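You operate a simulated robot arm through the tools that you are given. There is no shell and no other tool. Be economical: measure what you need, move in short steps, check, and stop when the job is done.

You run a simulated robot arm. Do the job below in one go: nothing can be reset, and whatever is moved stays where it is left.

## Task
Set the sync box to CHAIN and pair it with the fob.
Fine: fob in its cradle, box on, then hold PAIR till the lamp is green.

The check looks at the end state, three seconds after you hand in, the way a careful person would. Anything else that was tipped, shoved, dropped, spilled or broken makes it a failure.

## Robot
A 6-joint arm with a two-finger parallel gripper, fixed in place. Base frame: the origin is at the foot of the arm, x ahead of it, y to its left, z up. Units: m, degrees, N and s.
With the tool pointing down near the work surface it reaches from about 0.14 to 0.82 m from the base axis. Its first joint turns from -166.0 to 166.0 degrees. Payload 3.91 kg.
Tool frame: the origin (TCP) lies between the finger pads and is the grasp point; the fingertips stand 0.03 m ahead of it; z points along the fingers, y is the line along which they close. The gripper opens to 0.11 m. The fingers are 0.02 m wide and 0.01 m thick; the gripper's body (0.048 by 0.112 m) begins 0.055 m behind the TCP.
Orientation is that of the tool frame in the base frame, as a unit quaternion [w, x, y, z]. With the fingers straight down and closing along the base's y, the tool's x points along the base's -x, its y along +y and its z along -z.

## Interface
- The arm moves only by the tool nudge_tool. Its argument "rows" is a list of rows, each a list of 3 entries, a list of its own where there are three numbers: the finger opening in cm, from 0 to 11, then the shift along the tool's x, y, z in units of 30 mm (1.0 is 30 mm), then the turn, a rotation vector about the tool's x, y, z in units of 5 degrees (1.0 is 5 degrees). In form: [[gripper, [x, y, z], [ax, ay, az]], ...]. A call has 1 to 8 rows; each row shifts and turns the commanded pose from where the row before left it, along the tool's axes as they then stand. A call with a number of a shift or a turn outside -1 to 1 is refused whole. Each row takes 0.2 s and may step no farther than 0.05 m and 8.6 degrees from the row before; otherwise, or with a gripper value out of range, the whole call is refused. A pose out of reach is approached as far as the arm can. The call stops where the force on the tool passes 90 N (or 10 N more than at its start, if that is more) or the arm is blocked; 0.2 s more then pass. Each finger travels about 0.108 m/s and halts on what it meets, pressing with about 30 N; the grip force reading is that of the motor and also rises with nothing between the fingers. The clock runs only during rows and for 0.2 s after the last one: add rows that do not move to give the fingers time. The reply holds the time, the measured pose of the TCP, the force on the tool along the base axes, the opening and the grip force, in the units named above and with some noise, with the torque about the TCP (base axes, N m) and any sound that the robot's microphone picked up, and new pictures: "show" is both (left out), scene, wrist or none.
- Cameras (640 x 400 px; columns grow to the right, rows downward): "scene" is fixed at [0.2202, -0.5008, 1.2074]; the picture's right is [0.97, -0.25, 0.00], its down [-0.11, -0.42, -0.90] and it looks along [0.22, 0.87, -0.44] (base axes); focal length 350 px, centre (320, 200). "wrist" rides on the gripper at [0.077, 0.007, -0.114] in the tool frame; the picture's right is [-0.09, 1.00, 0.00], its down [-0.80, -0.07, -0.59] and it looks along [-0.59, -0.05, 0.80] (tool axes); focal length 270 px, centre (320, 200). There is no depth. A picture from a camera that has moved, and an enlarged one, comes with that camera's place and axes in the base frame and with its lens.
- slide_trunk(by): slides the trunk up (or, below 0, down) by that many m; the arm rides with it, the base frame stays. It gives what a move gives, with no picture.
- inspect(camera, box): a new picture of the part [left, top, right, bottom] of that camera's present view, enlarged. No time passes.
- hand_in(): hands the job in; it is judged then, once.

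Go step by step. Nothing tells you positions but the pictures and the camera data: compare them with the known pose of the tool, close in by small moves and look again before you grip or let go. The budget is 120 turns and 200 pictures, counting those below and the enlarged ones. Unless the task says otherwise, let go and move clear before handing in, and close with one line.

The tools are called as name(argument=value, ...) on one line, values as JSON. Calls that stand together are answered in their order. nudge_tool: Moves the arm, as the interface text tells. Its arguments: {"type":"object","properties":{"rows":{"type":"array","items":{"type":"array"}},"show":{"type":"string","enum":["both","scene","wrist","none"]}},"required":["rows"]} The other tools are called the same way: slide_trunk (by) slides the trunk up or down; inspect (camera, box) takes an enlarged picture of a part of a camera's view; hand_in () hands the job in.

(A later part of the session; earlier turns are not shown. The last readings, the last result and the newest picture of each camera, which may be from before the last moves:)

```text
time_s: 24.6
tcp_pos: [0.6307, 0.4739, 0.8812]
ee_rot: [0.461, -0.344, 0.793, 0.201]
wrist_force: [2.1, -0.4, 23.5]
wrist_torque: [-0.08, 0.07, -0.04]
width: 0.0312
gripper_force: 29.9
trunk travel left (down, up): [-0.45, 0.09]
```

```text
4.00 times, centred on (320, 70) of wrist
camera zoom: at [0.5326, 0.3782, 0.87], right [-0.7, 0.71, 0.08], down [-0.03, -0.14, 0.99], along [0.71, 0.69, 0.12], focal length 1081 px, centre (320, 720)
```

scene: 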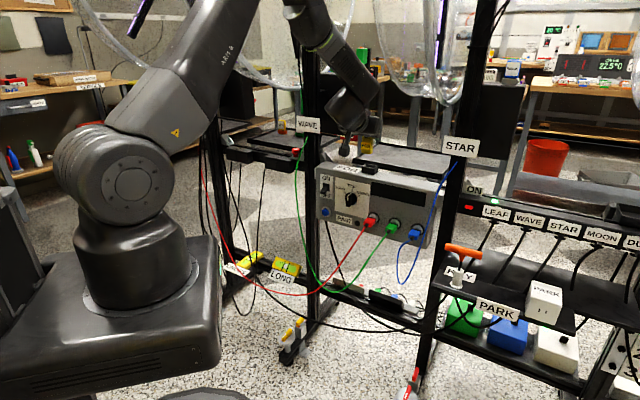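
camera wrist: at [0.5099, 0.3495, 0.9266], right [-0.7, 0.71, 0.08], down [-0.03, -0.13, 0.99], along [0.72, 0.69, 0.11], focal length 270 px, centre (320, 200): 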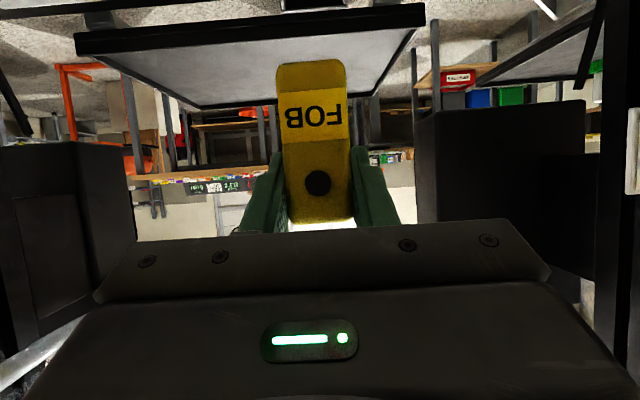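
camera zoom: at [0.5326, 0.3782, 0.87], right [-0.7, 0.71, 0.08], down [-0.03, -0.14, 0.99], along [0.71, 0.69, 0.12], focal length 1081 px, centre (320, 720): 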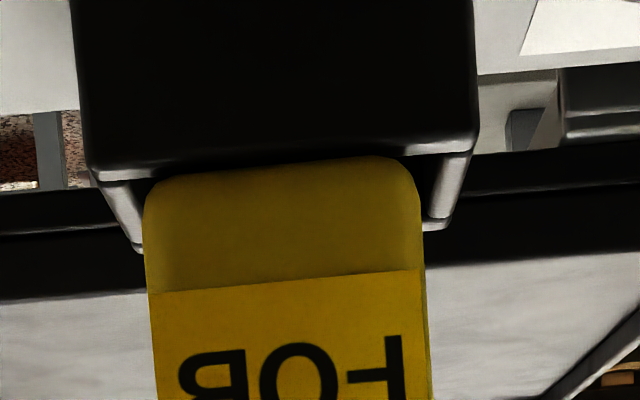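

Torque places the contact at the fob's front edge, so it sits on the front rim. I'll raise 5 mm, go forward ~4.5 mm, and look again.

nudge_tool(rows=[[2, [-0.087, 0, -0.05], [0, 0, 0]], [2, [-0.087, 0, -0.05], [0, 0, 0]], [2, [-0.075, 0, 0.13], [0, 0, 0]], [2, [0, 0, 0], [0, 0, 0]]], show="none")

inspect(camera="scene", box=[354, 150, 394, 175])

inspect(camera="wrist", box=[240, 20, 400, 120])

```text
time_s: 25.6
tcp_pos: [0.6334, 0.4787, 0.88]
ee_rot: [0.457, -0.346, 0.795, 0.199]
wrist_force: [-1.9, -0.8, 6.2]
wrist_torque: [-0.07, 0.21, 0.05]
width: 0.0313
gripper_force: 30.4
trunk travel left (down, up): [-0.45, 0.09]
```

```text
16.00 times, centred on (374, 162) of scene
camera zoom: at [0.2202, -0.5008, 1.2074], right [0.97, -0.25, 0.0], down [-0.11, -0.42, -0.9], along [0.22, 0.87, -0.44], focal length 5609 px, centre (-544, 800)
```

zoom: 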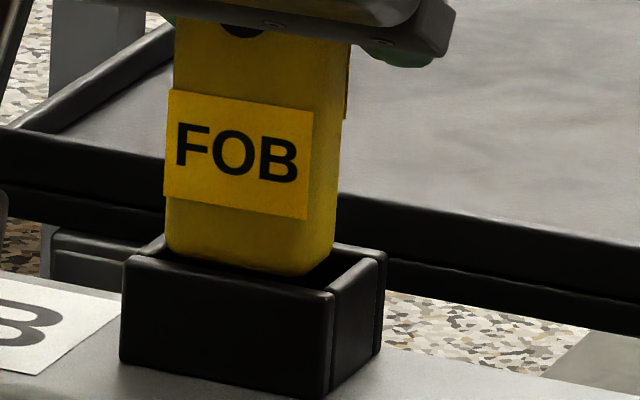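

```text
4.00 times, centred on (320, 70) of wrist
camera zoom: at [0.535, 0.3818, 0.8711], right [-0.7, 0.71, 0.08], down [-0.03, -0.13, 0.99], along [0.71, 0.69, 0.11], focal length 1081 px, centre (320, 720)
```

zoom: 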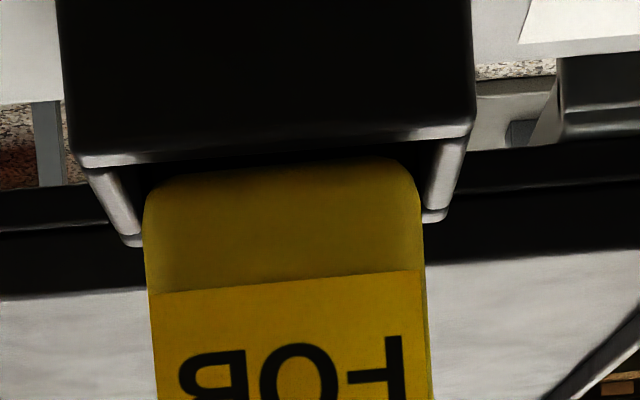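

Now the contact is at the left side; the scene view also shows the fob touching the left rim. Raise, shift ~1.8 mm right, check, then lower.

nudge_tool(rows=[[2, [-0.115, 0, -0.067], [0, 0, 0]], [2, [-0.01, -0.06, 0.02], [0, 0, 0]], [2, [0, 0, 0], [0, 0, 0]]], show="none")

inspect(camera="scene", box=[354, 150, 394, 175])

inspect(camera="wrist", box=[240, 20, 400, 120])

```text
time_s: 26.4
tcp_pos: [0.6349, 0.4789, 0.8838]
ee_rot: [0.459, -0.345, 0.794, 0.2]
wrist_force: [0.5, 0.1, 0.1]
wrist_torque: [0.02, 0.02, -0.01]
width: 0.0315
gripper_force: 29.9
trunk travel left (down, up): [-0.45, 0.09]
```

```text
16.00 times, centred on (374, 162) of scene
camera zoom: at [0.2202, -0.5008, 1.2074], right [0.97, -0.25, 0.0], down [-0.11, -0.42, -0.9], along [0.22, 0.87, -0.44], focal length 5609 px, centre (-544, 800)
```

zoom: 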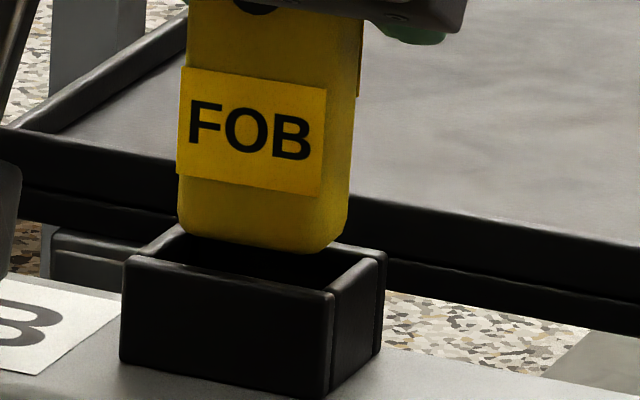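

```text
4.00 times, centred on (320, 70) of wrist
camera zoom: at [0.5372, 0.3815, 0.8755], right [-0.7, 0.71, 0.08], down [-0.03, -0.13, 0.99], along [0.72, 0.69, 0.11], focal length 1081 px, centre (320, 720)
```

zoom: 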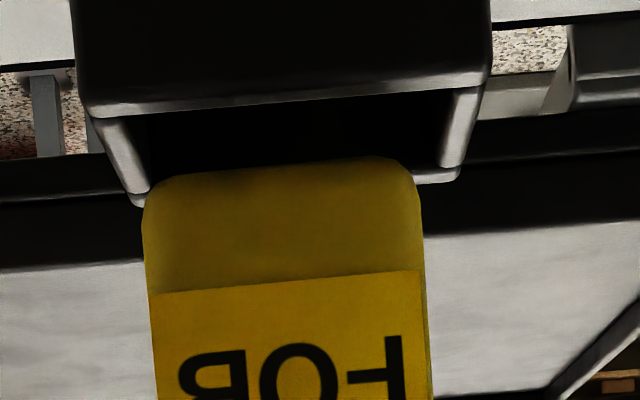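

Free again. Combining both views I'm ~1.2 mm too far right and ~2–3 mm too far back; correct and lower gently while watching force/torque.

nudge_tool(rows=[[2, [0.033, 0.036, -0.058], [0, 0, 0]], [2, [0.06, 0, 0.033], [0, 0, 0]], [2, [0.06, 0, 0.033], [0, 0, 0]], [2, [0.03, 0, 0.017], [0, 0, 0]]], show="none")

inspect(camera="scene", box=[354, 150, 394, 175])

inspect(camera="wrist", box=[240, 20, 400, 120])

```text
time_s: 27.4
tcp_pos: [0.6335, 0.4769, 0.8804]
ee_rot: [0.46, -0.344, 0.794, 0.199]
wrist_force: [0.2, 0.6, 2.0]
wrist_torque: [0.02, 0.07, -0.01]
width: 0.0312
gripper_force: 29.6
trunk travel left (down, up): [-0.45, 0.09]
```

```text
16.00 times, centred on (374, 162) of scene
camera zoom: at [0.2202, -0.5008, 1.2074], right [0.97, -0.25, 0.0], down [-0.11, -0.42, -0.9], along [0.22, 0.87, -0.44], focal length 5609 px, centre (-544, 800)
```

zoom: 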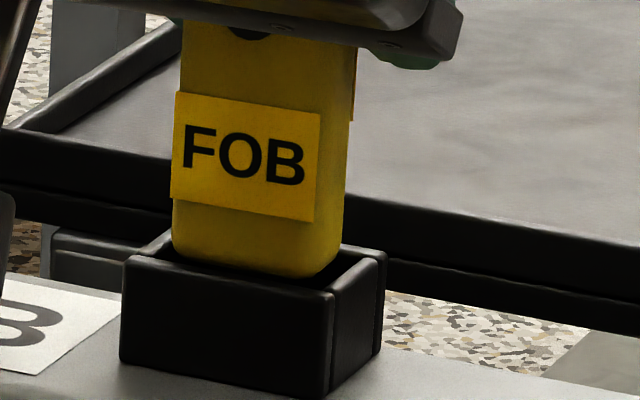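

```text
4.00 times, centred on (320, 70) of wrist
camera zoom: at [0.5356, 0.38, 0.8709], right [-0.7, 0.71, 0.08], down [-0.03, -0.13, 0.99], along [0.72, 0.69, 0.11], focal length 1081 px, centre (320, 720)
```

zoom: 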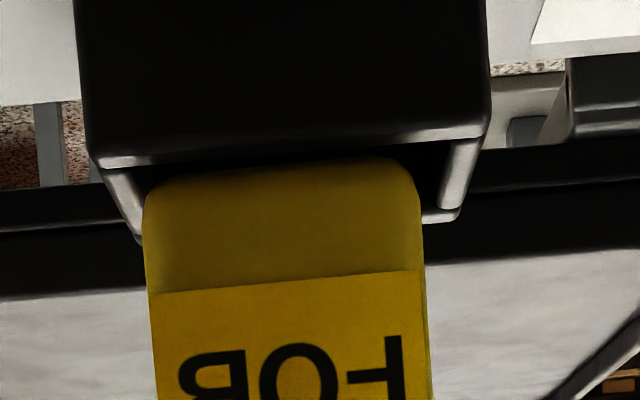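

Right at the rim with light contact. I'll press 3 mm further to get a clean torque reading (or it drops in).

nudge_tool(rows=[[2, [0.045, 0, 0.025], [0, 0, 0]], [2, [0.045, 0, 0.025], [0, 0, 0]], [2, [0, 0, 0], [0, 0, 0]]], show="none")

inspect(camera="scene", box=[354, 150, 394, 175])

```text
time_s: 28.2
tcp_pos: [0.634, 0.4749, 0.8804]
ee_rot: [0.461, -0.345, 0.793, 0.201]
wrist_force: [1.4, -0.7, 21.1]
wrist_torque: [-0.11, 0.18, 0.01]
width: 0.0312
gripper_force: 29.6
trunk travel left (down, up): [-0.45, 0.09]
```

```text
16.00 times, centred on (374, 162) of scene
camera zoom: at [0.2202, -0.5008, 1.2074], right [0.97, -0.25, 0.0], down [-0.11, -0.42, -0.9], along [0.22, 0.87, -0.44], focal length 5609 px, centre (-544, 800)
```

zoom: 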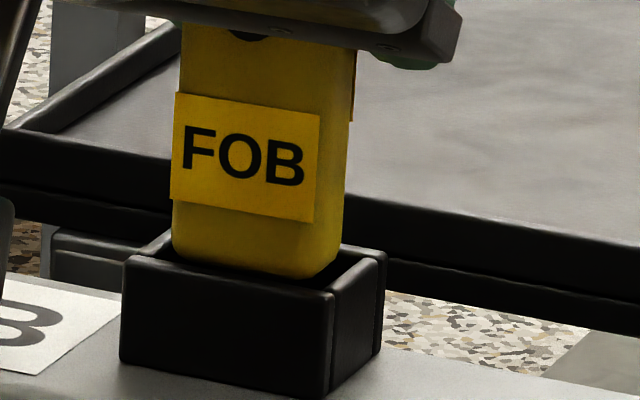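

Contact is clearly at the front rim (and a bit left). Raise, go 4.5 mm forward, and lower again.

nudge_tool(rows=[[2, [-0.115, 0, -0.067], [0, 0, 0]], [2, [-0.058, 0, -0.033], [0, 0, 0]], [2, [-0.075, -0.015, 0.13], [0, 0, 0]], [2, [0.058, 0, 0.033], [0, 0, 0]], [2, [0.058, 0, 0.033], [0, 0, 0]], [2, [0.058, 0, 0.033], [0, 0, 0]], [2, [0, 0, 0], [0, 0, 0]]], show="none")

inspect(camera="scene", box=[354, 150, 394, 175])

inspect(camera="wrist", box=[240, 20, 400, 120])

```text
time_s: 29.8
tcp_pos: [0.6375, 0.4797, 0.8772]
ee_rot: [0.458, -0.345, 0.795, 0.199]
wrist_force: [0.5, -0.5, 0.1]
wrist_torque: [0.0, 0.01, -0.02]
width: 0.031
gripper_force: 29.9
trunk travel left (down, up): [-0.45, 0.09]
```

```text
16.00 times, centred on (374, 162) of scene
camera zoom: at [0.2202, -0.5008, 1.2074], right [0.97, -0.25, 0.0], down [-0.11, -0.42, -0.9], along [0.22, 0.87, -0.44], focal length 5609 px, centre (-544, 800)
```

zoom: 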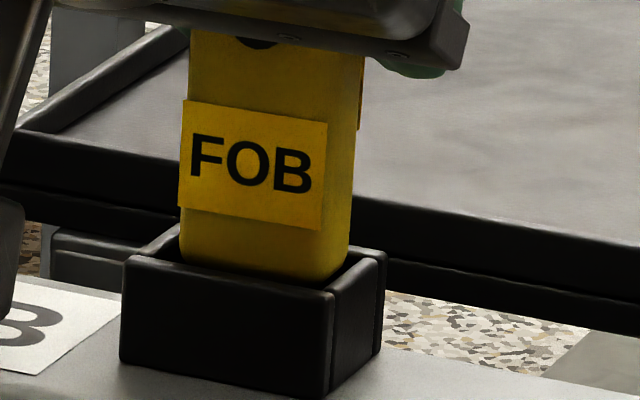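

```text
4.00 times, centred on (320, 70) of wrist
camera zoom: at [0.5389, 0.3837, 0.8677], right [-0.7, 0.71, 0.08], down [-0.03, -0.13, 0.99], along [0.72, 0.69, 0.11], focal length 1081 px, centre (320, 720)
```

zoom: 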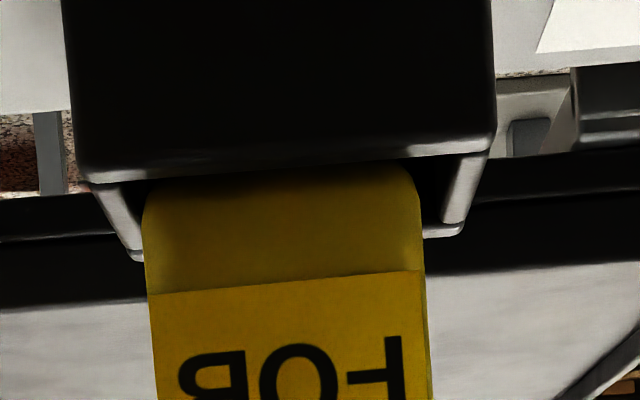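

It's entering the cradle with no force. Continue lowering in small steps.

nudge_tool(rows=[[2, [0.087, 0, 0.05], [0, 0, 0]], [2, [0.087, 0, 0.05], [0, 0, 0]], [2, [0, 0, 0], [0, 0, 0]]], show="none")

inspect(camera="scene", box=[354, 150, 394, 175])

```text
time_s: 30.6
tcp_pos: [0.6371, 0.4816, 0.871]
ee_rot: [0.458, -0.345, 0.794, 0.199]
wrist_force: [-0.1, -0.1, -0.1]
wrist_torque: [-0.02, 0.02, -0.02]
width: 0.0312
gripper_force: 29.9
trunk travel left (down, up): [-0.45, 0.09]
```

```text
16.00 times, centred on (374, 162) of scene
camera zoom: at [0.2202, -0.5008, 1.2074], right [0.97, -0.25, 0.0], down [-0.11, -0.42, -0.9], along [0.22, 0.87, -0.44], focal length 5609 px, centre (-544, 800)
```

zoom: 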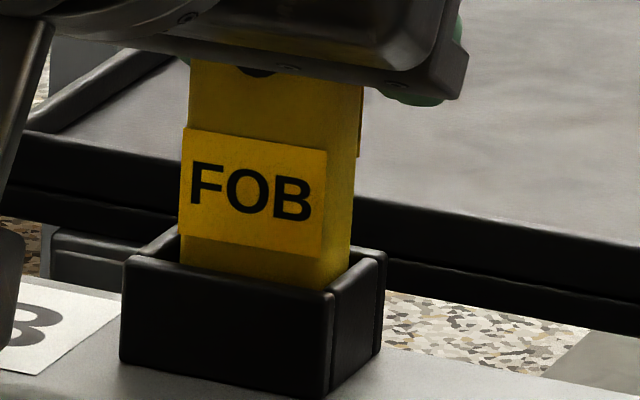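

Going in well. Keep lowering until floor contact.

nudge_tool(rows=[[2, [0.087, 0, 0.05], [0, 0, 0]], [2, [0.087, 0, 0.05], [0, 0, 0]], [2, [0.087, 0, 0.05], [0, 0, 0]], [2, [0, 0, 0], [0, 0, 0]]], show="none")

inspect(camera="scene", box=[346, 145, 402, 180])

```text
time_s: 31.6
tcp_pos: [0.638, 0.4803, 0.8629]
ee_rot: [0.458, -0.345, 0.794, 0.199]
wrist_force: [-0.3, -0.1, -1.0]
wrist_torque: [0.0, -0.01, 0.02]
width: 0.0313
gripper_force: 30.4
trunk travel left (down, up): [-0.45, 0.09]
```

```text
11.43 times, centred on (374, 162) of scene
camera zoom: at [0.2202, -0.5008, 1.2074], right [0.97, -0.25, 0.0], down [-0.11, -0.42, -0.9], along [0.22, 0.87, -0.44], focal length 4006 px, centre (-297, 629)
```

zoom: 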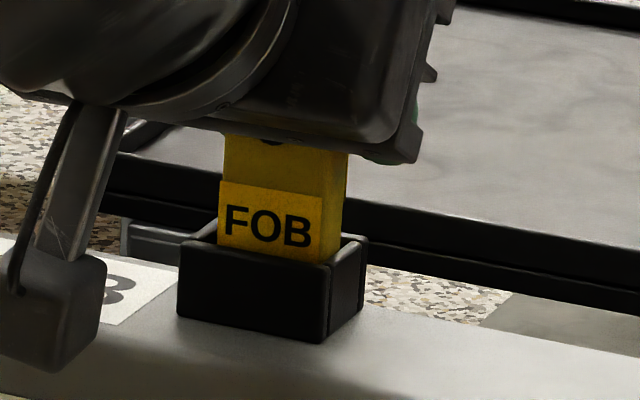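

nudge_tool(rows=[[2, [0.058, 0, 0.033], [0, 0, 0]], [2, [0.058, 0, 0.033], [0, 0, 0]], [2, [0.058, 0, 0.033], [0, 0, 0]], [2, [0, 0, 0], [0, 0, 0]]], show="none")

inspect(camera="wrist", box=[160, 0, 480, 200])

```text
time_s: 32.6
tcp_pos: [0.6376, 0.4801, 0.8588]
ee_rot: [0.46, -0.345, 0.794, 0.199]
wrist_force: [-0.4, 0.8, 10.1]
wrist_torque: [0.09, 0.13, 0.0]
width: 0.0312
gripper_force: 29.5
trunk travel left (down, up): [-0.45, 0.09]
```

```text
2.00 times, centred on (320, 100) of wrist
camera zoom: at [0.5391, 0.3838, 0.8484], right [-0.7, 0.71, 0.08], down [-0.03, -0.13, 0.99], along [0.71, 0.69, 0.11], focal length 541 px, centre (320, 400)
```

zoom: 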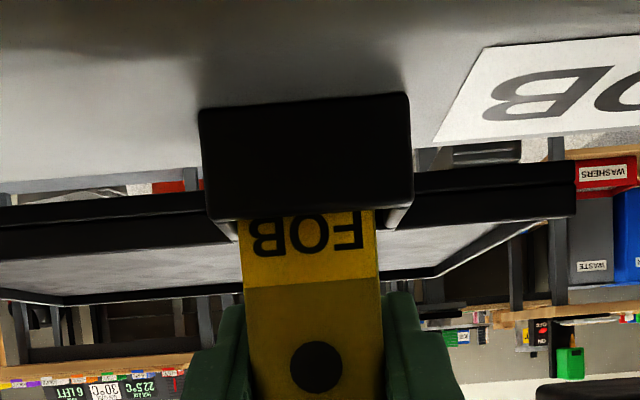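

The fob is seated on the cradle floor (10 N, inserted ~21 mm). I'll relieve the pressure, release, and back off along the fingers.

nudge_tool(rows=[[2, [-0.045, 0, -0.026], [0, 0, 0]], [3.6, [0, 0, 0], [0, 0, 0]], [5, [0, 0, 0], [0, 0, 0]], [5, [0, 0, 0], [0, 0, 0]], [5, [0, 0, -0.6], [0, 0, 0]], [5, [0, 0, -1], [0, 0, 0]], [5, [0, 0, -1], [0, 0, 0]], [5, [0, 0, -1], [0, 0, 0]]], show="both")

inspect(camera="scene", box=[310, 140, 422, 210])

```text
time_s: 34.4
tcp_pos: [0.5743, 0.4106, 0.912]
ee_rot: [0.458, -0.346, 0.794, 0.199]
wrist_force: [-0.2, -0.6, -0.6]
wrist_torque: [-0.04, 0.02, -0.01]
width: 0.0501
gripper_force: 0.1
trunk travel left (down, up): [-0.45, 0.09]
camera wrist: at [0.4759, 0.3146, 0.9024], right [-0.7, 0.71, 0.08], down [-0.03, -0.13, 0.99], along [0.72, 0.69, 0.11], focal length 270 px, centre (320, 200)
```

scene: 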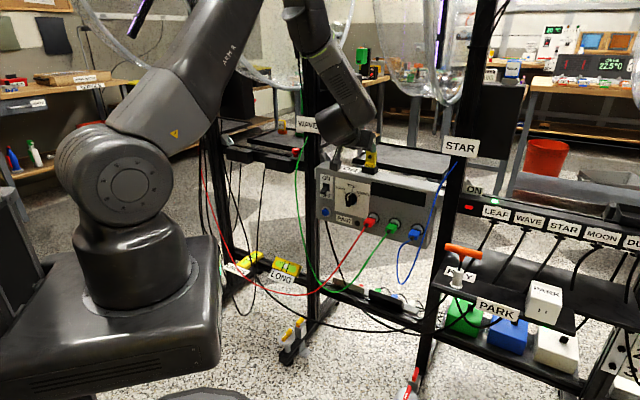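
wrist: 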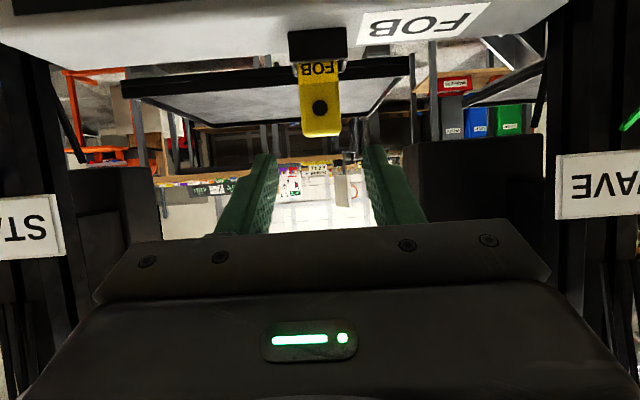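

```text
5.71 times, centred on (366, 175) of scene
camera zoom: at [0.2202, -0.5008, 1.2074], right [0.97, -0.25, 0.0], down [-0.11, -0.42, -0.9], along [0.22, 0.87, -0.44], focal length 2003 px, centre (57, 343)
```

zoom: 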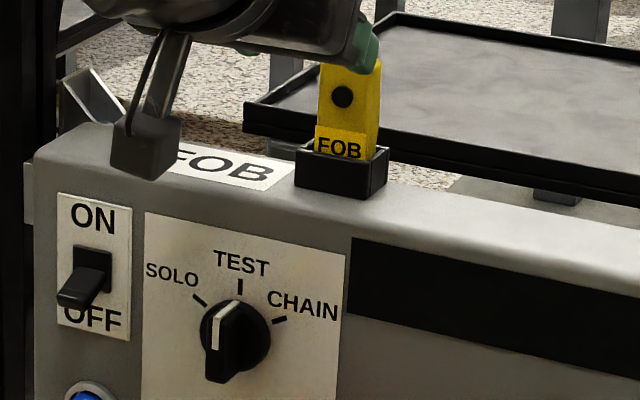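

The fob stands upright in the cradle, free of the gripper. Next the controls: I'll back away, pitch the tool horizontal and drop to the box-front height to look.

nudge_tool(rows=[[5, [0.5, 0, -0.866], [0, 0, 0]], [5, [0.5, 0, -0.866], [0, 0, 0]], [5, [0.5, 0, -0.866], [0, 0, 0]], [5, [0.5, 0, -0.866], [0, 0, 0]], [5, [0, 0, 0], [0, -1, 0]], [5, [0, 0, 0], [0, -1, 0]], [5, [0, 0, 0], [0, -1, 0]], [5, [0, 0, 0], [0, -1, 0]]], show="none")

nudge_tool(rows=[[5, [0, 0, 0], [0, -1, 0]], [5, [0, 0, 0], [0, -1, 0]], [5, [1, 0.3, 0], [0, 0, 0]], [5, [1, 0.3, 0], [0, 0, 0]], [5, [1, 0.3, 0], [0, 0, 0]], [5, [1, 0.3, 0], [0, 0, 0]]], show="both")

```text
time_s: 36.2
tcp_pos: [0.494, 0.3238, 0.9137]
ee_rot: [0.587, -0.304, 0.704, 0.26]
wrist_force: [0.0, 0.1, 0.2]
wrist_torque: [0.01, -0.01, -0.02]
width: 0.05
gripper_force: 0.1
trunk travel left (down, up): [-0.45, 0.09]
```

```text
time_s: 37.6
tcp_pos: [0.5558, 0.3459, 0.8434]
ee_rot: [0.643, -0.279, 0.651, 0.292]
wrist_force: [-0.9, -0.7, 0.0]
wrist_torque: [-0.02, 0.02, -0.03]
width: 0.0501
gripper_force: 0.0
out of reach, approached as far as the arm can: row 1, 2, 3, 4, 5, 6
trunk travel left (down, up): [-0.45, 0.09]
camera wrist: at [0.4726, 0.2666, 0.7668], right [-0.73, 0.67, 0.11], down [-0.34, -0.5, 0.8], along [0.59, 0.55, 0.59], focal length 270 px, centre (320, 200)
```

scene: 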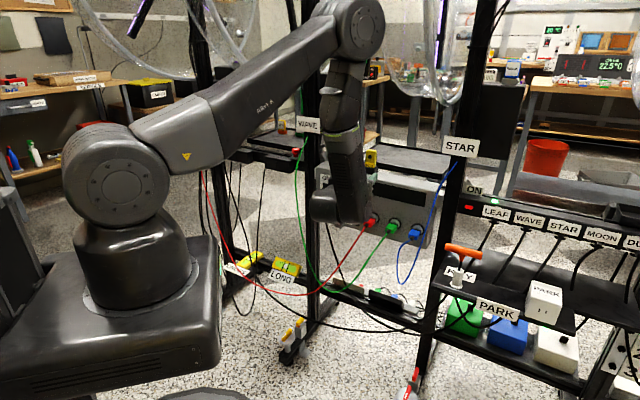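
wrist: 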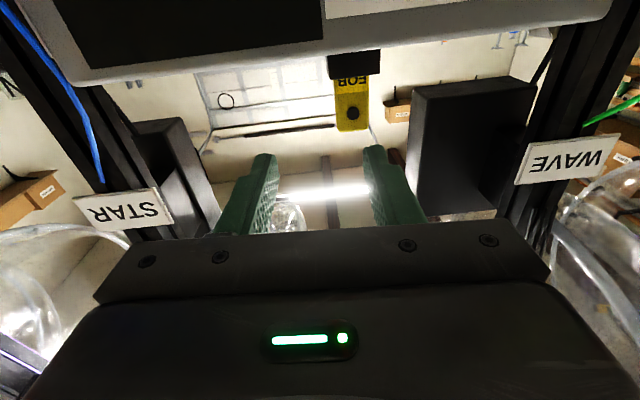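

The horizontal pose is out of reach this low with the shoulder so high. I'll go back up a bit, then lower the trunk to bring the same arm shape to the right height.

nudge_tool(rows=[[5, [-1, 0, 0], [0, 0, 0]], [5, [-1, 0, 0], [0, 0, 0]], [5, [-1, 0, 0], [0, 0, 0]], [5, [-1, 0, 0], [0, 0, 0]], [5, [-1, 0, 0], [0, 0, 0]], [5, [0, 0, 0], [0, 0, 0]]], show="none")

```text
time_s: 39.0
tcp_pos: [0.557, 0.3476, 0.9929]
ee_rot: [0.648, -0.282, 0.649, 0.282]
wrist_force: [0.3, 0.5, 0.1]
wrist_torque: [-0.01, 0.0, -0.06]
width: 0.0499
gripper_force: 0.1
trunk travel left (down, up): [-0.45, 0.09]
```

nudge_tool(rows=[[5, [0, 0.9, -0.8], [0, 0, 0]], [5, [0, 0.9, -0.8], [0, 0, 0]], [5, [0, 0.9, -0.4], [0, 0, 0]]], show="none")

slide_trunk(by=-0.25)

nudge_tool(rows=[[5, [0, 0, 0], [0, 0, 0]]], show="both")

```text
time_s: 39.8
tcp_pos: [0.4624, 0.3549, 1.0006]
ee_rot: [0.645, -0.281, 0.65, 0.288]
wrist_force: [-0.3, -0.5, 0.1]
wrist_torque: [-0.01, 0.02, 0.02]
width: 0.0502
gripper_force: 0.1
out of reach, approached as far as the arm can: row 3
trunk travel left (down, up): [-0.45, 0.09]
```

```text
time_s: 42.4
tcp_pos: [0.4623, 0.3555, 0.7503]
ee_rot: [0.644, -0.282, 0.65, 0.288]
wrist_force: [-0.1, -0.5, 0.8]
wrist_torque: [-0.01, -0.02, 0.0]
width: 0.0503
gripper_force: 0.1
trunk travel left (down, up): [-0.2, 0.34]
```

```text
time_s: 42.8
tcp_pos: [0.4633, 0.356, 0.7514]
ee_rot: [0.645, -0.281, 0.65, 0.288]
wrist_force: [0.3, -0.4, -0.9]
wrist_torque: [0.01, -0.01, 0.01]
width: 0.0497
gripper_force: 0.0
trunk travel left (down, up): [-0.2, 0.34]
camera wrist: at [0.3802, 0.2762, 0.6746], right [-0.73, 0.67, 0.1], down [-0.34, -0.49, 0.8], along [0.59, 0.55, 0.59], focal length 270 px, centre (320, 200)
```

scene: 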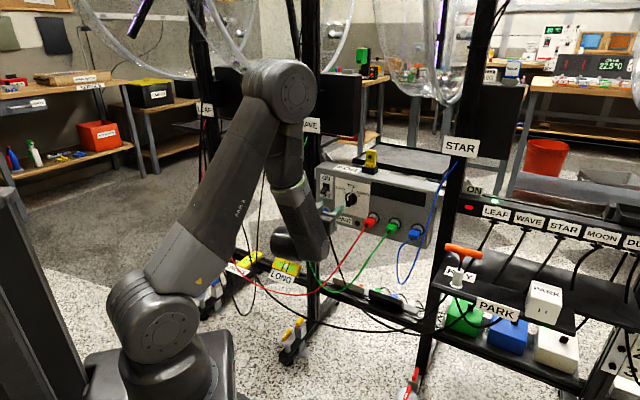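
wrist: 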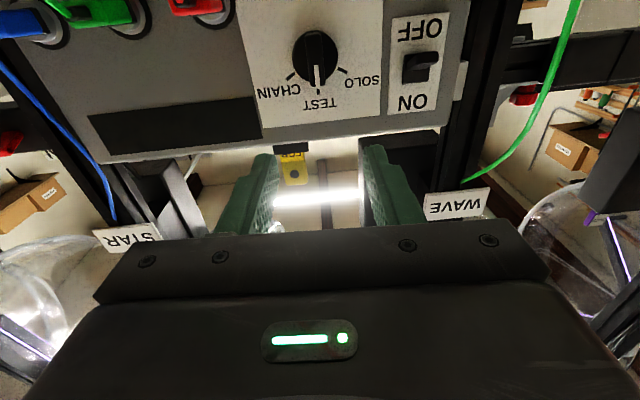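

Now the box's face is in good view. Enlarging knob, switch and button areas.

inspect(camera="wrist", box=[240, 0, 480, 150])

inspect(camera="scene", box=[305, 155, 401, 235])

```text
2.67 times, centred on (360, 75) of wrist
camera zoom: at [0.3802, 0.2762, 0.6746], right [-0.73, 0.67, 0.1], down [-0.34, -0.49, 0.8], along [0.59, 0.55, 0.59], focal length 721 px, centre (213, 533)
```

zoom: 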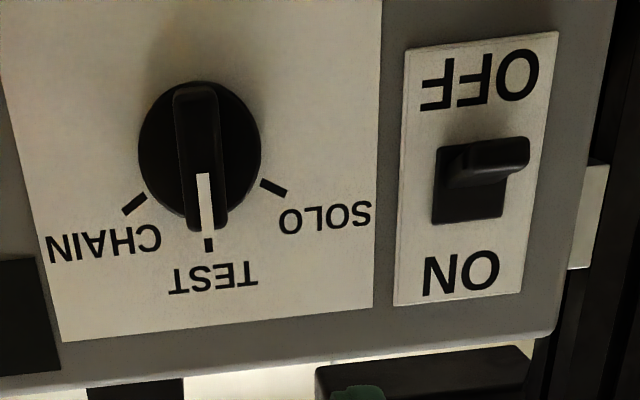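

```text
5.00 times, centred on (353, 195) of scene
camera zoom: at [0.2202, -0.5008, 1.2074], right [0.97, -0.25, 0.0], down [-0.11, -0.42, -0.9], along [0.22, 0.87, -0.44], focal length 1753 px, centre (155, 225)
```

zoom: 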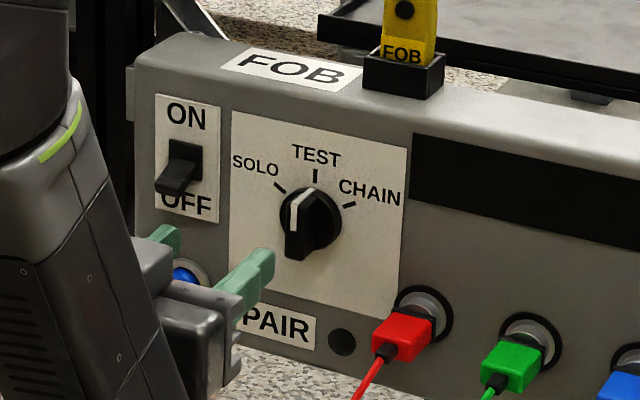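

Knob points at TEST; CHAIN is ~58° clockwise. I'll line up with the knob (≈38 mm lower) and approach part-way.

nudge_tool(rows=[[5, [0.42, 0, 0.9], [0, 0, 0]], [5, [0.42, 0, 0.9], [0, 0, 0]], [5, [0.42, 0, 0.9], [0, 0, 0]]], show="both")

inspect(camera="scene", box=[305, 155, 401, 235])

```text
time_s: 43.6
tcp_pos: [0.518, 0.4152, 0.7139]
ee_rot: [0.645, -0.281, 0.65, 0.287]
wrist_force: [0.3, 0.1, 0.1]
wrist_torque: [0.0, -0.03, 0.03]
width: 0.0502
gripper_force: 0.1
trunk travel left (down, up): [-0.2, 0.34]
camera wrist: at [0.4353, 0.3358, 0.6377], right [-0.73, 0.67, 0.1], down [-0.34, -0.49, 0.8], along [0.59, 0.55, 0.59], focal length 270 px, centre (320, 200)
```

scene: 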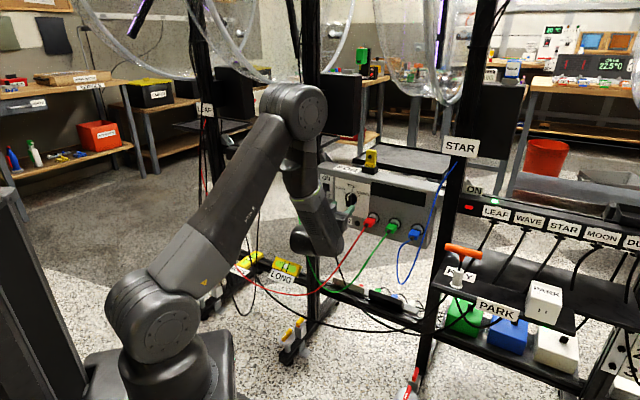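
wrist: 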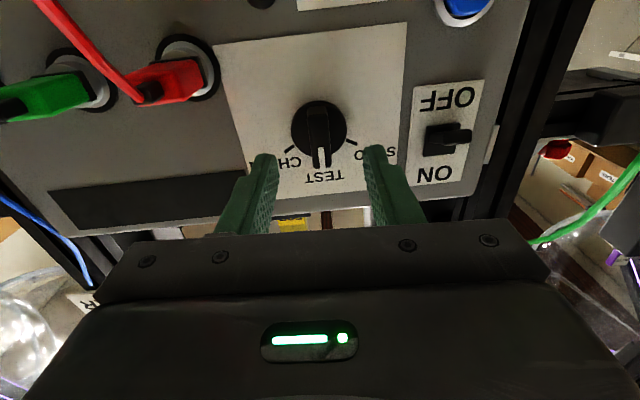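

```text
5.00 times, centred on (353, 195) of scene
camera zoom: at [0.2202, -0.5008, 1.2074], right [0.97, -0.25, 0.0], down [-0.11, -0.42, -0.9], along [0.22, 0.87, -0.44], focal length 1753 px, centre (155, 225)
```

zoom: 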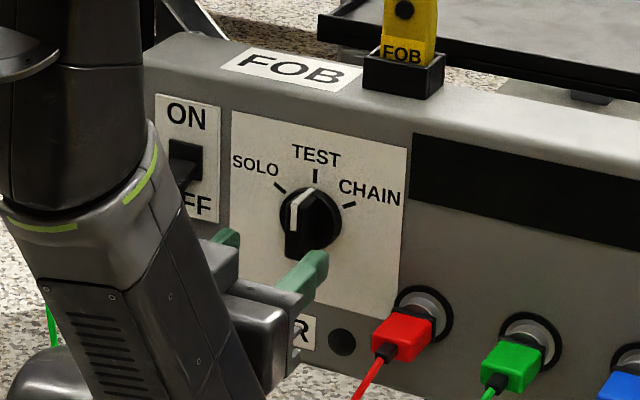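

Aligned: knob at depth ≈0.739, needs tool 2 mm up. Approach so the fingers straddle the bar.

nudge_tool(rows=[[4, [-0.03, 0, 0.75], [0, 0, 0]], [4, [-0.03, 0, 0.75], [0, 0, 0]]], show="wrist")

inspect(camera="wrist", box=[220, 80, 420, 240])

inspect(camera="scene", box=[330, 170, 394, 220])

```text
time_s: 44.2
tcp_pos: [0.5492, 0.448, 0.7149]
ee_rot: [0.645, -0.281, 0.65, 0.288]
wrist_force: [-0.3, 0.1, -0.3]
wrist_torque: [0.0, 0.01, -0.02]
width: 0.0402
gripper_force: 0.4
trunk travel left (down, up): [-0.2, 0.34]
camera wrist: at [0.466, 0.369, 0.638], right [-0.73, 0.67, 0.1], down [-0.34, -0.49, 0.8], along [0.59, 0.55, 0.59], focal length 270 px, centre (320, 200)
```

wrist: 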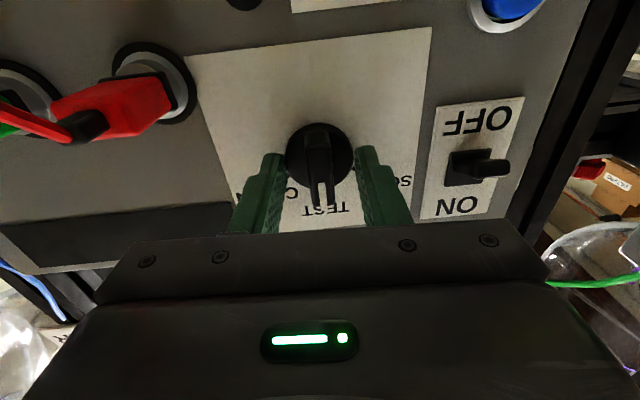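

```text
2.50 times, centred on (320, 160) of wrist
camera zoom: at [0.466, 0.369, 0.638], right [-0.73, 0.67, 0.1], down [-0.34, -0.49, 0.8], along [0.59, 0.55, 0.59], focal length 676 px, centre (320, 300)
```

zoom: 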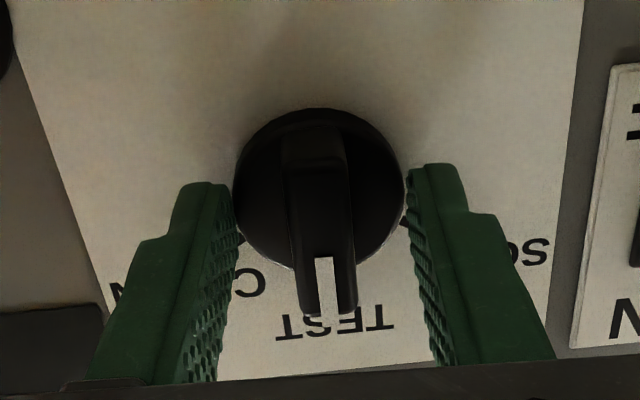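

```text
8.00 times, centred on (362, 195) of scene
camera zoom: at [0.2202, -0.5008, 1.2074], right [0.97, -0.25, 0.0], down [-0.11, -0.42, -0.9], along [0.22, 0.87, -0.44], focal length 2804 px, centre (-16, 240)
```

zoom: 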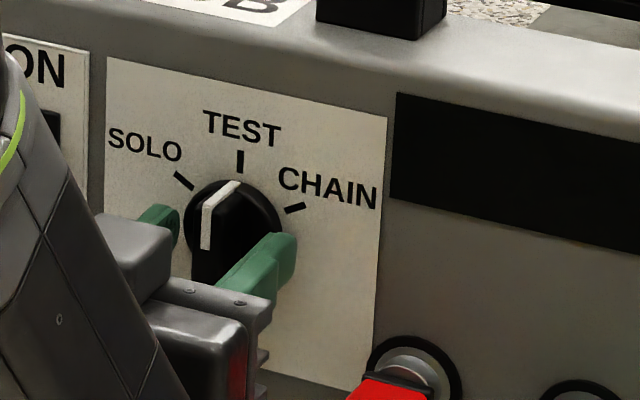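

Fingers straddle the knob. I'll draw back 6 mm so the tips clear the disc, and close on the bar.

nudge_tool(rows=[[4, [0, 0, -0.2], [0, 0, 0]], [2.5, [0, 0, 0], [0, 0, 0]], [1, [0, 0, 0], [0, 0, 0]], [0.5, [0, 0, 0], [0, 0, 0]], [0.5, [0, 0, 0], [0, 0, 0]]], show="none")

inspect(camera="wrist", box=[220, 80, 420, 240])

```text
time_s: 45.4
tcp_pos: [0.5456, 0.4448, 0.7142]
ee_rot: [0.645, -0.281, 0.65, 0.288]
wrist_force: [1.4, 1.8, 0.6]
wrist_torque: [0.04, -0.07, -0.69]
width: 0.0143
gripper_force: 45.0
trunk travel left (down, up): [-0.2, 0.34]
```

```text
2.50 times, centred on (320, 160) of wrist
camera zoom: at [0.462, 0.3647, 0.6377], right [-0.73, 0.67, 0.1], down [-0.34, -0.49, 0.8], along [0.59, 0.55, 0.59], focal length 676 px, centre (320, 300)
```

zoom: 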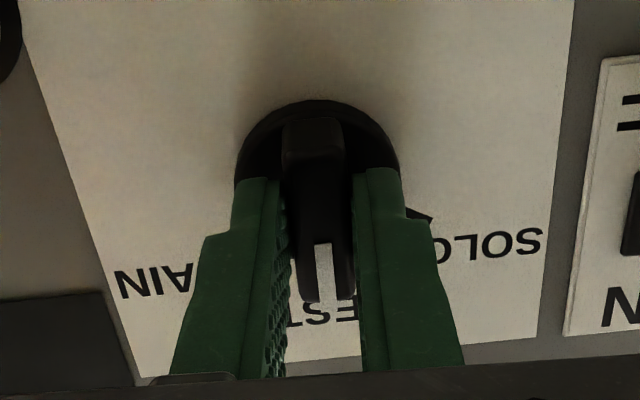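

The bar is gripped (14 mm). Now turn clockwise, first 30°.

nudge_tool(rows=[[0.5, [0, 0, 0], [0, 0, 0.6]], [0.5, [0, 0, 0], [0, 0, 0.8]], [0.5, [0, 0, 0], [0, 0, 0.8]], [0.5, [0, 0, 0], [0, 0, 0.8]], [0.5, [0, 0, 0], [0, 0, 0.8]], [0.5, [0, 0, 0], [0, 0, 0.8]], [0.5, [0, 0, 0], [0, 0, 0.8]], [0.5, [0, 0, 0], [0, 0, 0.6]]], show="wrist")

inspect(camera="scene", box=[330, 170, 394, 220])

```text
time_s: 47.2
tcp_pos: [0.5449, 0.4442, 0.715]
ee_rot: [0.548, -0.104, 0.701, 0.445]
wrist_force: [0.9, -0.2, -5.8]
wrist_torque: [0.39, -0.36, -1.1]
width: 0.0141
gripper_force: 45.3
trunk travel left (down, up): [-0.2, 0.34]
camera wrist: at [0.4341, 0.3903, 0.6523], right [-0.6, 0.55, 0.58], down [-0.05, -0.75, 0.66], along [0.8, 0.36, 0.48], focal length 270 px, centre (320, 200)
```

wrist: 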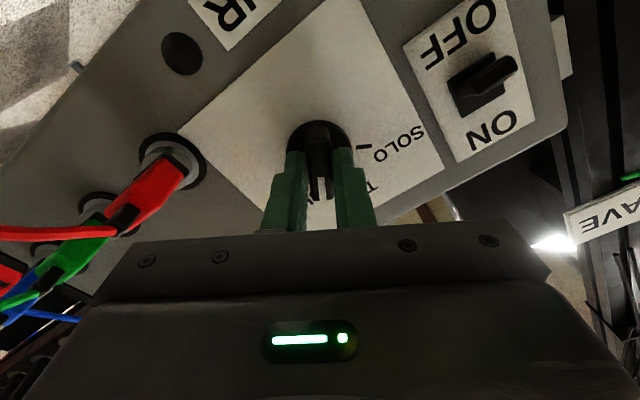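

```text
8.00 times, centred on (362, 195) of scene
camera zoom: at [0.2202, -0.5008, 1.2074], right [0.97, -0.25, 0.0], down [-0.11, -0.42, -0.9], along [0.22, 0.87, -0.44], focal length 2804 px, centre (-16, 240)
```

zoom: 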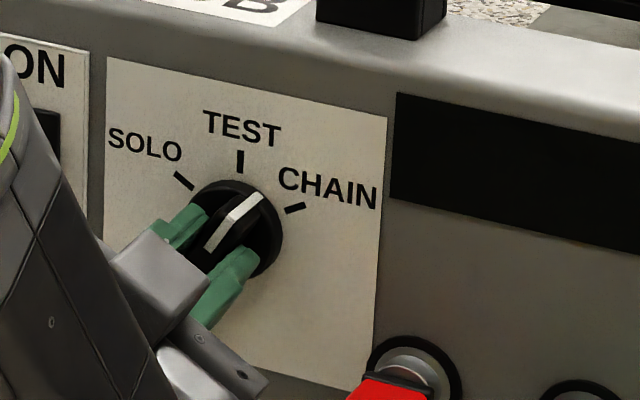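

The knob follows. Turn another 30°.

nudge_tool(rows=[[0.5, [0, 0, 0], [0, 0, 0.8]], [0.5, [0, 0, 0], [0, 0, 0.8]], [0.5, [0, 0, 0], [0, 0, 0.8]], [0.5, [0, 0, 0], [0, 0, 0.8]], [0.5, [0, 0, 0], [0, 0, 0.8]], [0.5, [0, 0, 0], [0, 0, 0.8]], [0.5, [0, 0, 0], [0, 0, 0.8]], [0.5, [0, 0, 0], [0, 0, 0.4]]], show="wrist")

inspect(camera="scene", box=[330, 170, 394, 220])

```text
time_s: 49.0
tcp_pos: [0.5433, 0.4442, 0.7149]
ee_rot: [0.414, 0.081, 0.703, 0.572]
wrist_force: [6.2, 3.7, -1.6]
wrist_torque: [-1.07, -0.36, -0.55]
width: 0.014
gripper_force: 44.7
trunk travel left (down, up): [-0.2, 0.34]
camera wrist: at [0.4154, 0.4076, 0.6834], right [-0.3, 0.28, 0.91], down [0.14, -0.93, 0.33], along [0.94, 0.23, 0.24], focal length 270 px, centre (320, 200)
```

wrist: 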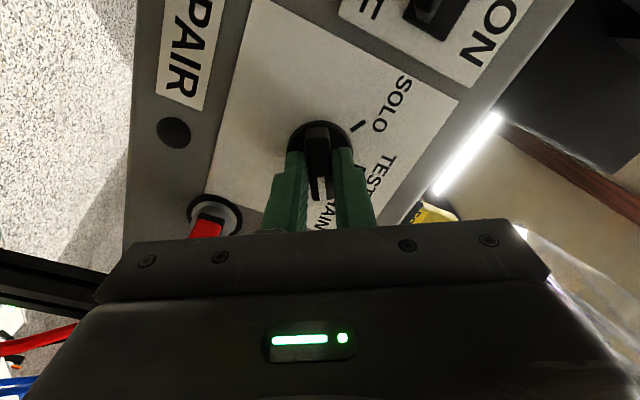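

```text
8.00 times, centred on (362, 195) of scene
camera zoom: at [0.2202, -0.5008, 1.2074], right [0.97, -0.25, 0.0], down [-0.11, -0.42, -0.9], along [0.22, 0.87, -0.44], focal length 2804 px, centre (-16, 240)
```

zoom: 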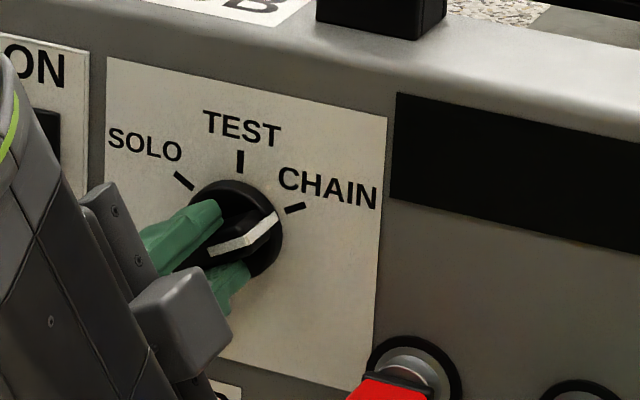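

Pointer appears at CHAIN, with a resisting torque suggesting the detent/stop. Release and back off to check.

nudge_tool(rows=[[2, [0, 0, 0], [0, 0, 0]], [3, [0, 0, 0], [0, 0, 0]], [3, [0, 0, -0.5], [0, 0, 0]], [3, [0, 0, -1], [0, 0, 0]], [3, [0, 0, -1], [0, 0, 0]], [3, [0, 0, -0.5], [0, 0, 0]]], show="wrist")

inspect(camera="scene", box=[310, 155, 406, 235])

```text
time_s: 50.4
tcp_pos: [0.4837, 0.3776, 0.7154]
ee_rot: [0.415, 0.081, 0.704, 0.571]
wrist_force: [0.0, 0.0, -0.3]
wrist_torque: [-0.02, 0.01, 0.02]
width: 0.0302
gripper_force: 0.0
trunk travel left (down, up): [-0.2, 0.34]
camera wrist: at [0.3538, 0.3412, 0.6834], right [-0.3, 0.28, 0.91], down [0.14, -0.93, 0.33], along [0.94, 0.23, 0.24], focal length 270 px, centre (320, 200)
```

wrist: 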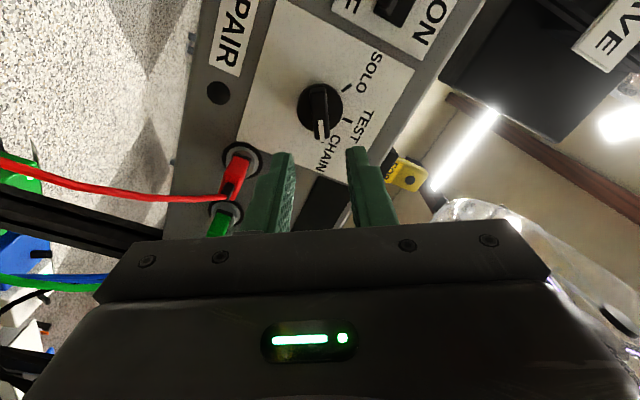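

```text
5.00 times, centred on (358, 195) of scene
camera zoom: at [0.2202, -0.5008, 1.2074], right [0.97, -0.25, 0.0], down [-0.11, -0.42, -0.9], along [0.22, 0.87, -0.44], focal length 1753 px, centre (130, 225)
```

zoom: 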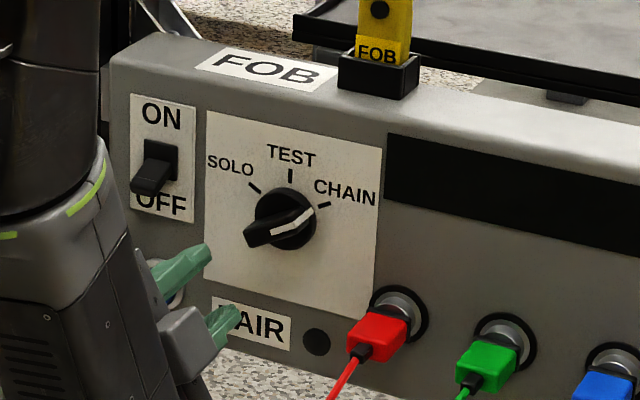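

Knob is at CHAIN. Next the switch lever (tip ≈ depth 0.717, lateral +0.007, z 0.721): close the fingers, roll to 90°, and move in front of and below the lever.

nudge_tool(rows=[[1.5, [0, 0, 0], [0, 0, 1]], [0, [0, 0, 0], [0, 0, 1]], [0, [0, 0, 0], [0, 0, 1]], [0, [0, 0, 0], [0, 0, 1]], [0, [0, 0, 0], [0, 0, 1]], [0, [0, 0, 0], [0, 0, 1]]], show="none")

nudge_tool(rows=[[0, [0.86, -0.2, 0], [0, 0, 0]], [0, [0.86, -0.2, 0], [0, 0, 0]], [0, [0.86, -0.2, 0], [0, 0, 0]], [0, [0.86, -0.2, 0.3], [0, 0, 0]]], show="both")

inspect(camera="scene", box=[290, 155, 386, 235])

```text
time_s: 51.8
tcp_pos: [0.4834, 0.3792, 0.7158]
ee_rot: [0.252, 0.262, 0.659, 0.659]
wrist_force: [0.0, -0.2, -0.4]
wrist_torque: [0.01, -0.03, 0.02]
width: 0.0
gripper_force: 30.1
trunk travel left (down, up): [-0.2, 0.34]
```

```text
time_s: 52.8
tcp_pos: [0.4566, 0.3961, 0.6959]
ee_rot: [0.246, 0.254, 0.661, 0.662]
wrist_force: [-0.6, -0.2, -0.1]
wrist_torque: [-0.01, -0.03, -0.03]
width: 0.0002
gripper_force: 30.1
out of reach, approached as far as the arm can: row 2, 3, 4
trunk travel left (down, up): [-0.2, 0.34]
camera wrist: at [0.3243, 0.3614, 0.7037], right [0.08, -0.06, 0.99], down [0.21, -0.98, -0.08], along [0.98, 0.21, -0.06], focal length 270 px, centre (320, 200)
```

scene: 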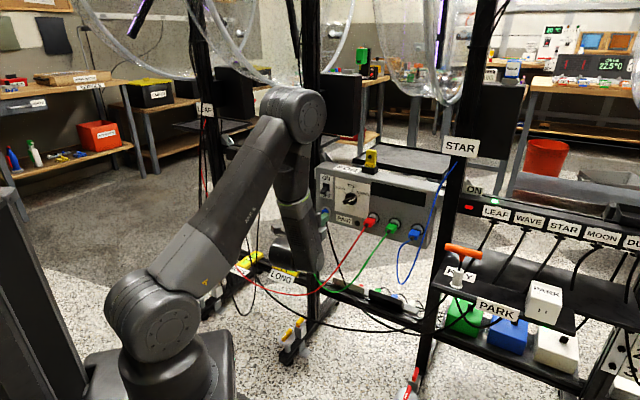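
wrist: 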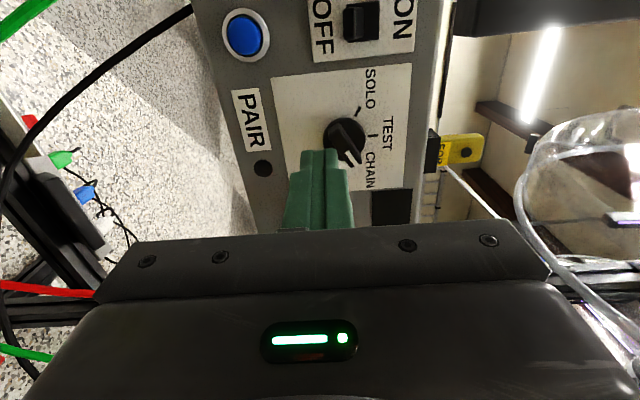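

```text
5.00 times, centred on (338, 195) of scene
camera zoom: at [0.2202, -0.5008, 1.2074], right [0.97, -0.25, 0.0], down [-0.11, -0.42, -0.9], along [0.22, 0.87, -0.44], focal length 1753 px, centre (230, 225)
```

zoom: 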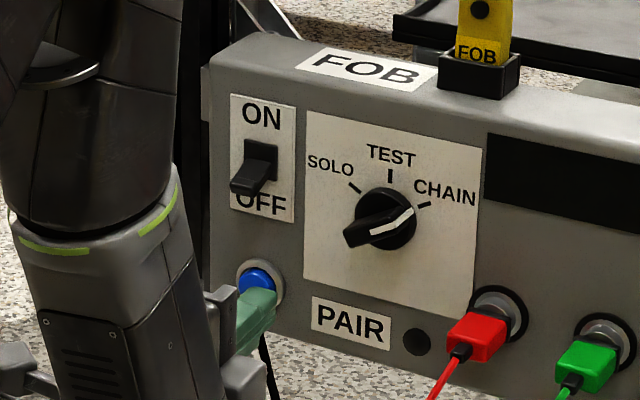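

Left movement is limited by the arm being too folded. I'll raise the tool 10 cm and lower the trunk 10 cm to gain room.

nudge_tool(rows=[[0, [0, 1, 0], [0, 0, 0]], [0, [0, 1, 0], [0, 0, 0]], [0, [0, 1, 0], [0, 0, 0]], [0, [0, 0.5, 0], [0, 0, 0]]], show="none")

slide_trunk(by=-0.11)

nudge_tool(rows=[[0, [0.6, 0, 0], [0, 0, 0]], [0, [0.6, 0, 0], [0, 0, 0]], [0, [0.6, 0, 0.3], [0, 0, 0]], [0, [0.6, 0, 0.3], [0, 0, 0]]], show="wrist")

inspect(camera="scene", box=[290, 155, 386, 235])

```text
time_s: 53.8
tcp_pos: [0.4613, 0.3949, 0.8011]
ee_rot: [0.252, 0.261, 0.658, 0.66]
wrist_force: [0.4, 0.3, 0.0]
wrist_torque: [0.02, -0.04, 0.0]
width: 0.0
gripper_force: 30.0
out of reach, approached as far as the arm can: row 1
trunk travel left (down, up): [-0.2, 0.34]
```

```text
time_s: 55.2
tcp_pos: [0.4607, 0.3954, 0.6912]
ee_rot: [0.252, 0.262, 0.658, 0.659]
wrist_force: [0.7, 0.5, 0.1]
wrist_torque: [0.01, 0.05, -0.01]
width: 0.0
gripper_force: 29.7
trunk travel left (down, up): [-0.09, 0.45]
```

```text
time_s: 56.2
tcp_pos: [0.4604, 0.4098, 0.698]
ee_rot: [0.247, 0.257, 0.66, 0.661]
wrist_force: [-0.2, 0.2, -0.1]
wrist_torque: [0.01, 0.05, -0.04]
width: 0.0
gripper_force: 29.9
out of reach, approached as far as the arm can: row 1, 2, 3, 4
trunk travel left (down, up): [-0.09, 0.45]
camera wrist: at [0.3276, 0.3752, 0.7074], right [0.08, -0.06, 0.99], down [0.2, -0.98, -0.08], along [0.98, 0.2, -0.06], focal length 270 px, centre (320, 200)
```

wrist: 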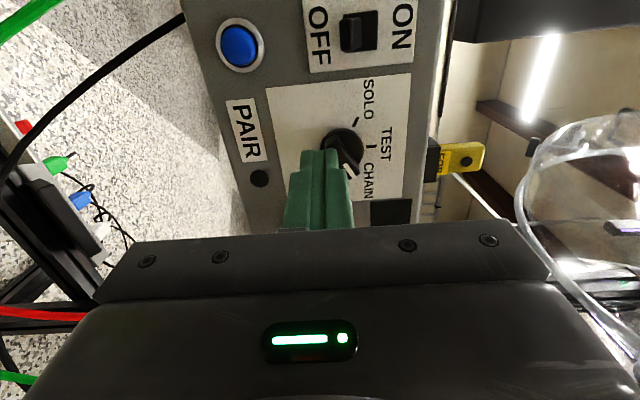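

```text
5.00 times, centred on (338, 195) of scene
camera zoom: at [0.2202, -0.5008, 1.2074], right [0.97, -0.25, 0.0], down [-0.11, -0.42, -0.9], along [0.22, 0.87, -0.44], focal length 1753 px, centre (230, 225)
```

zoom: 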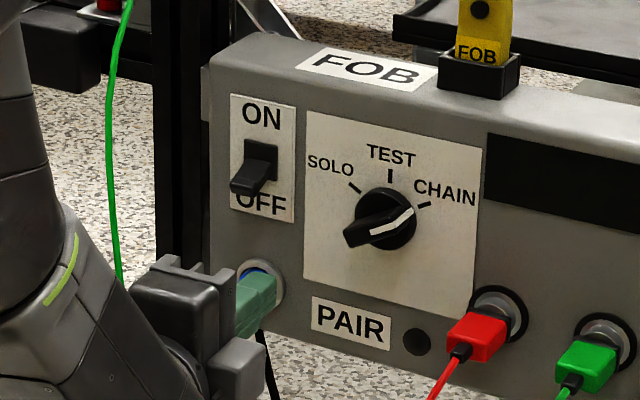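

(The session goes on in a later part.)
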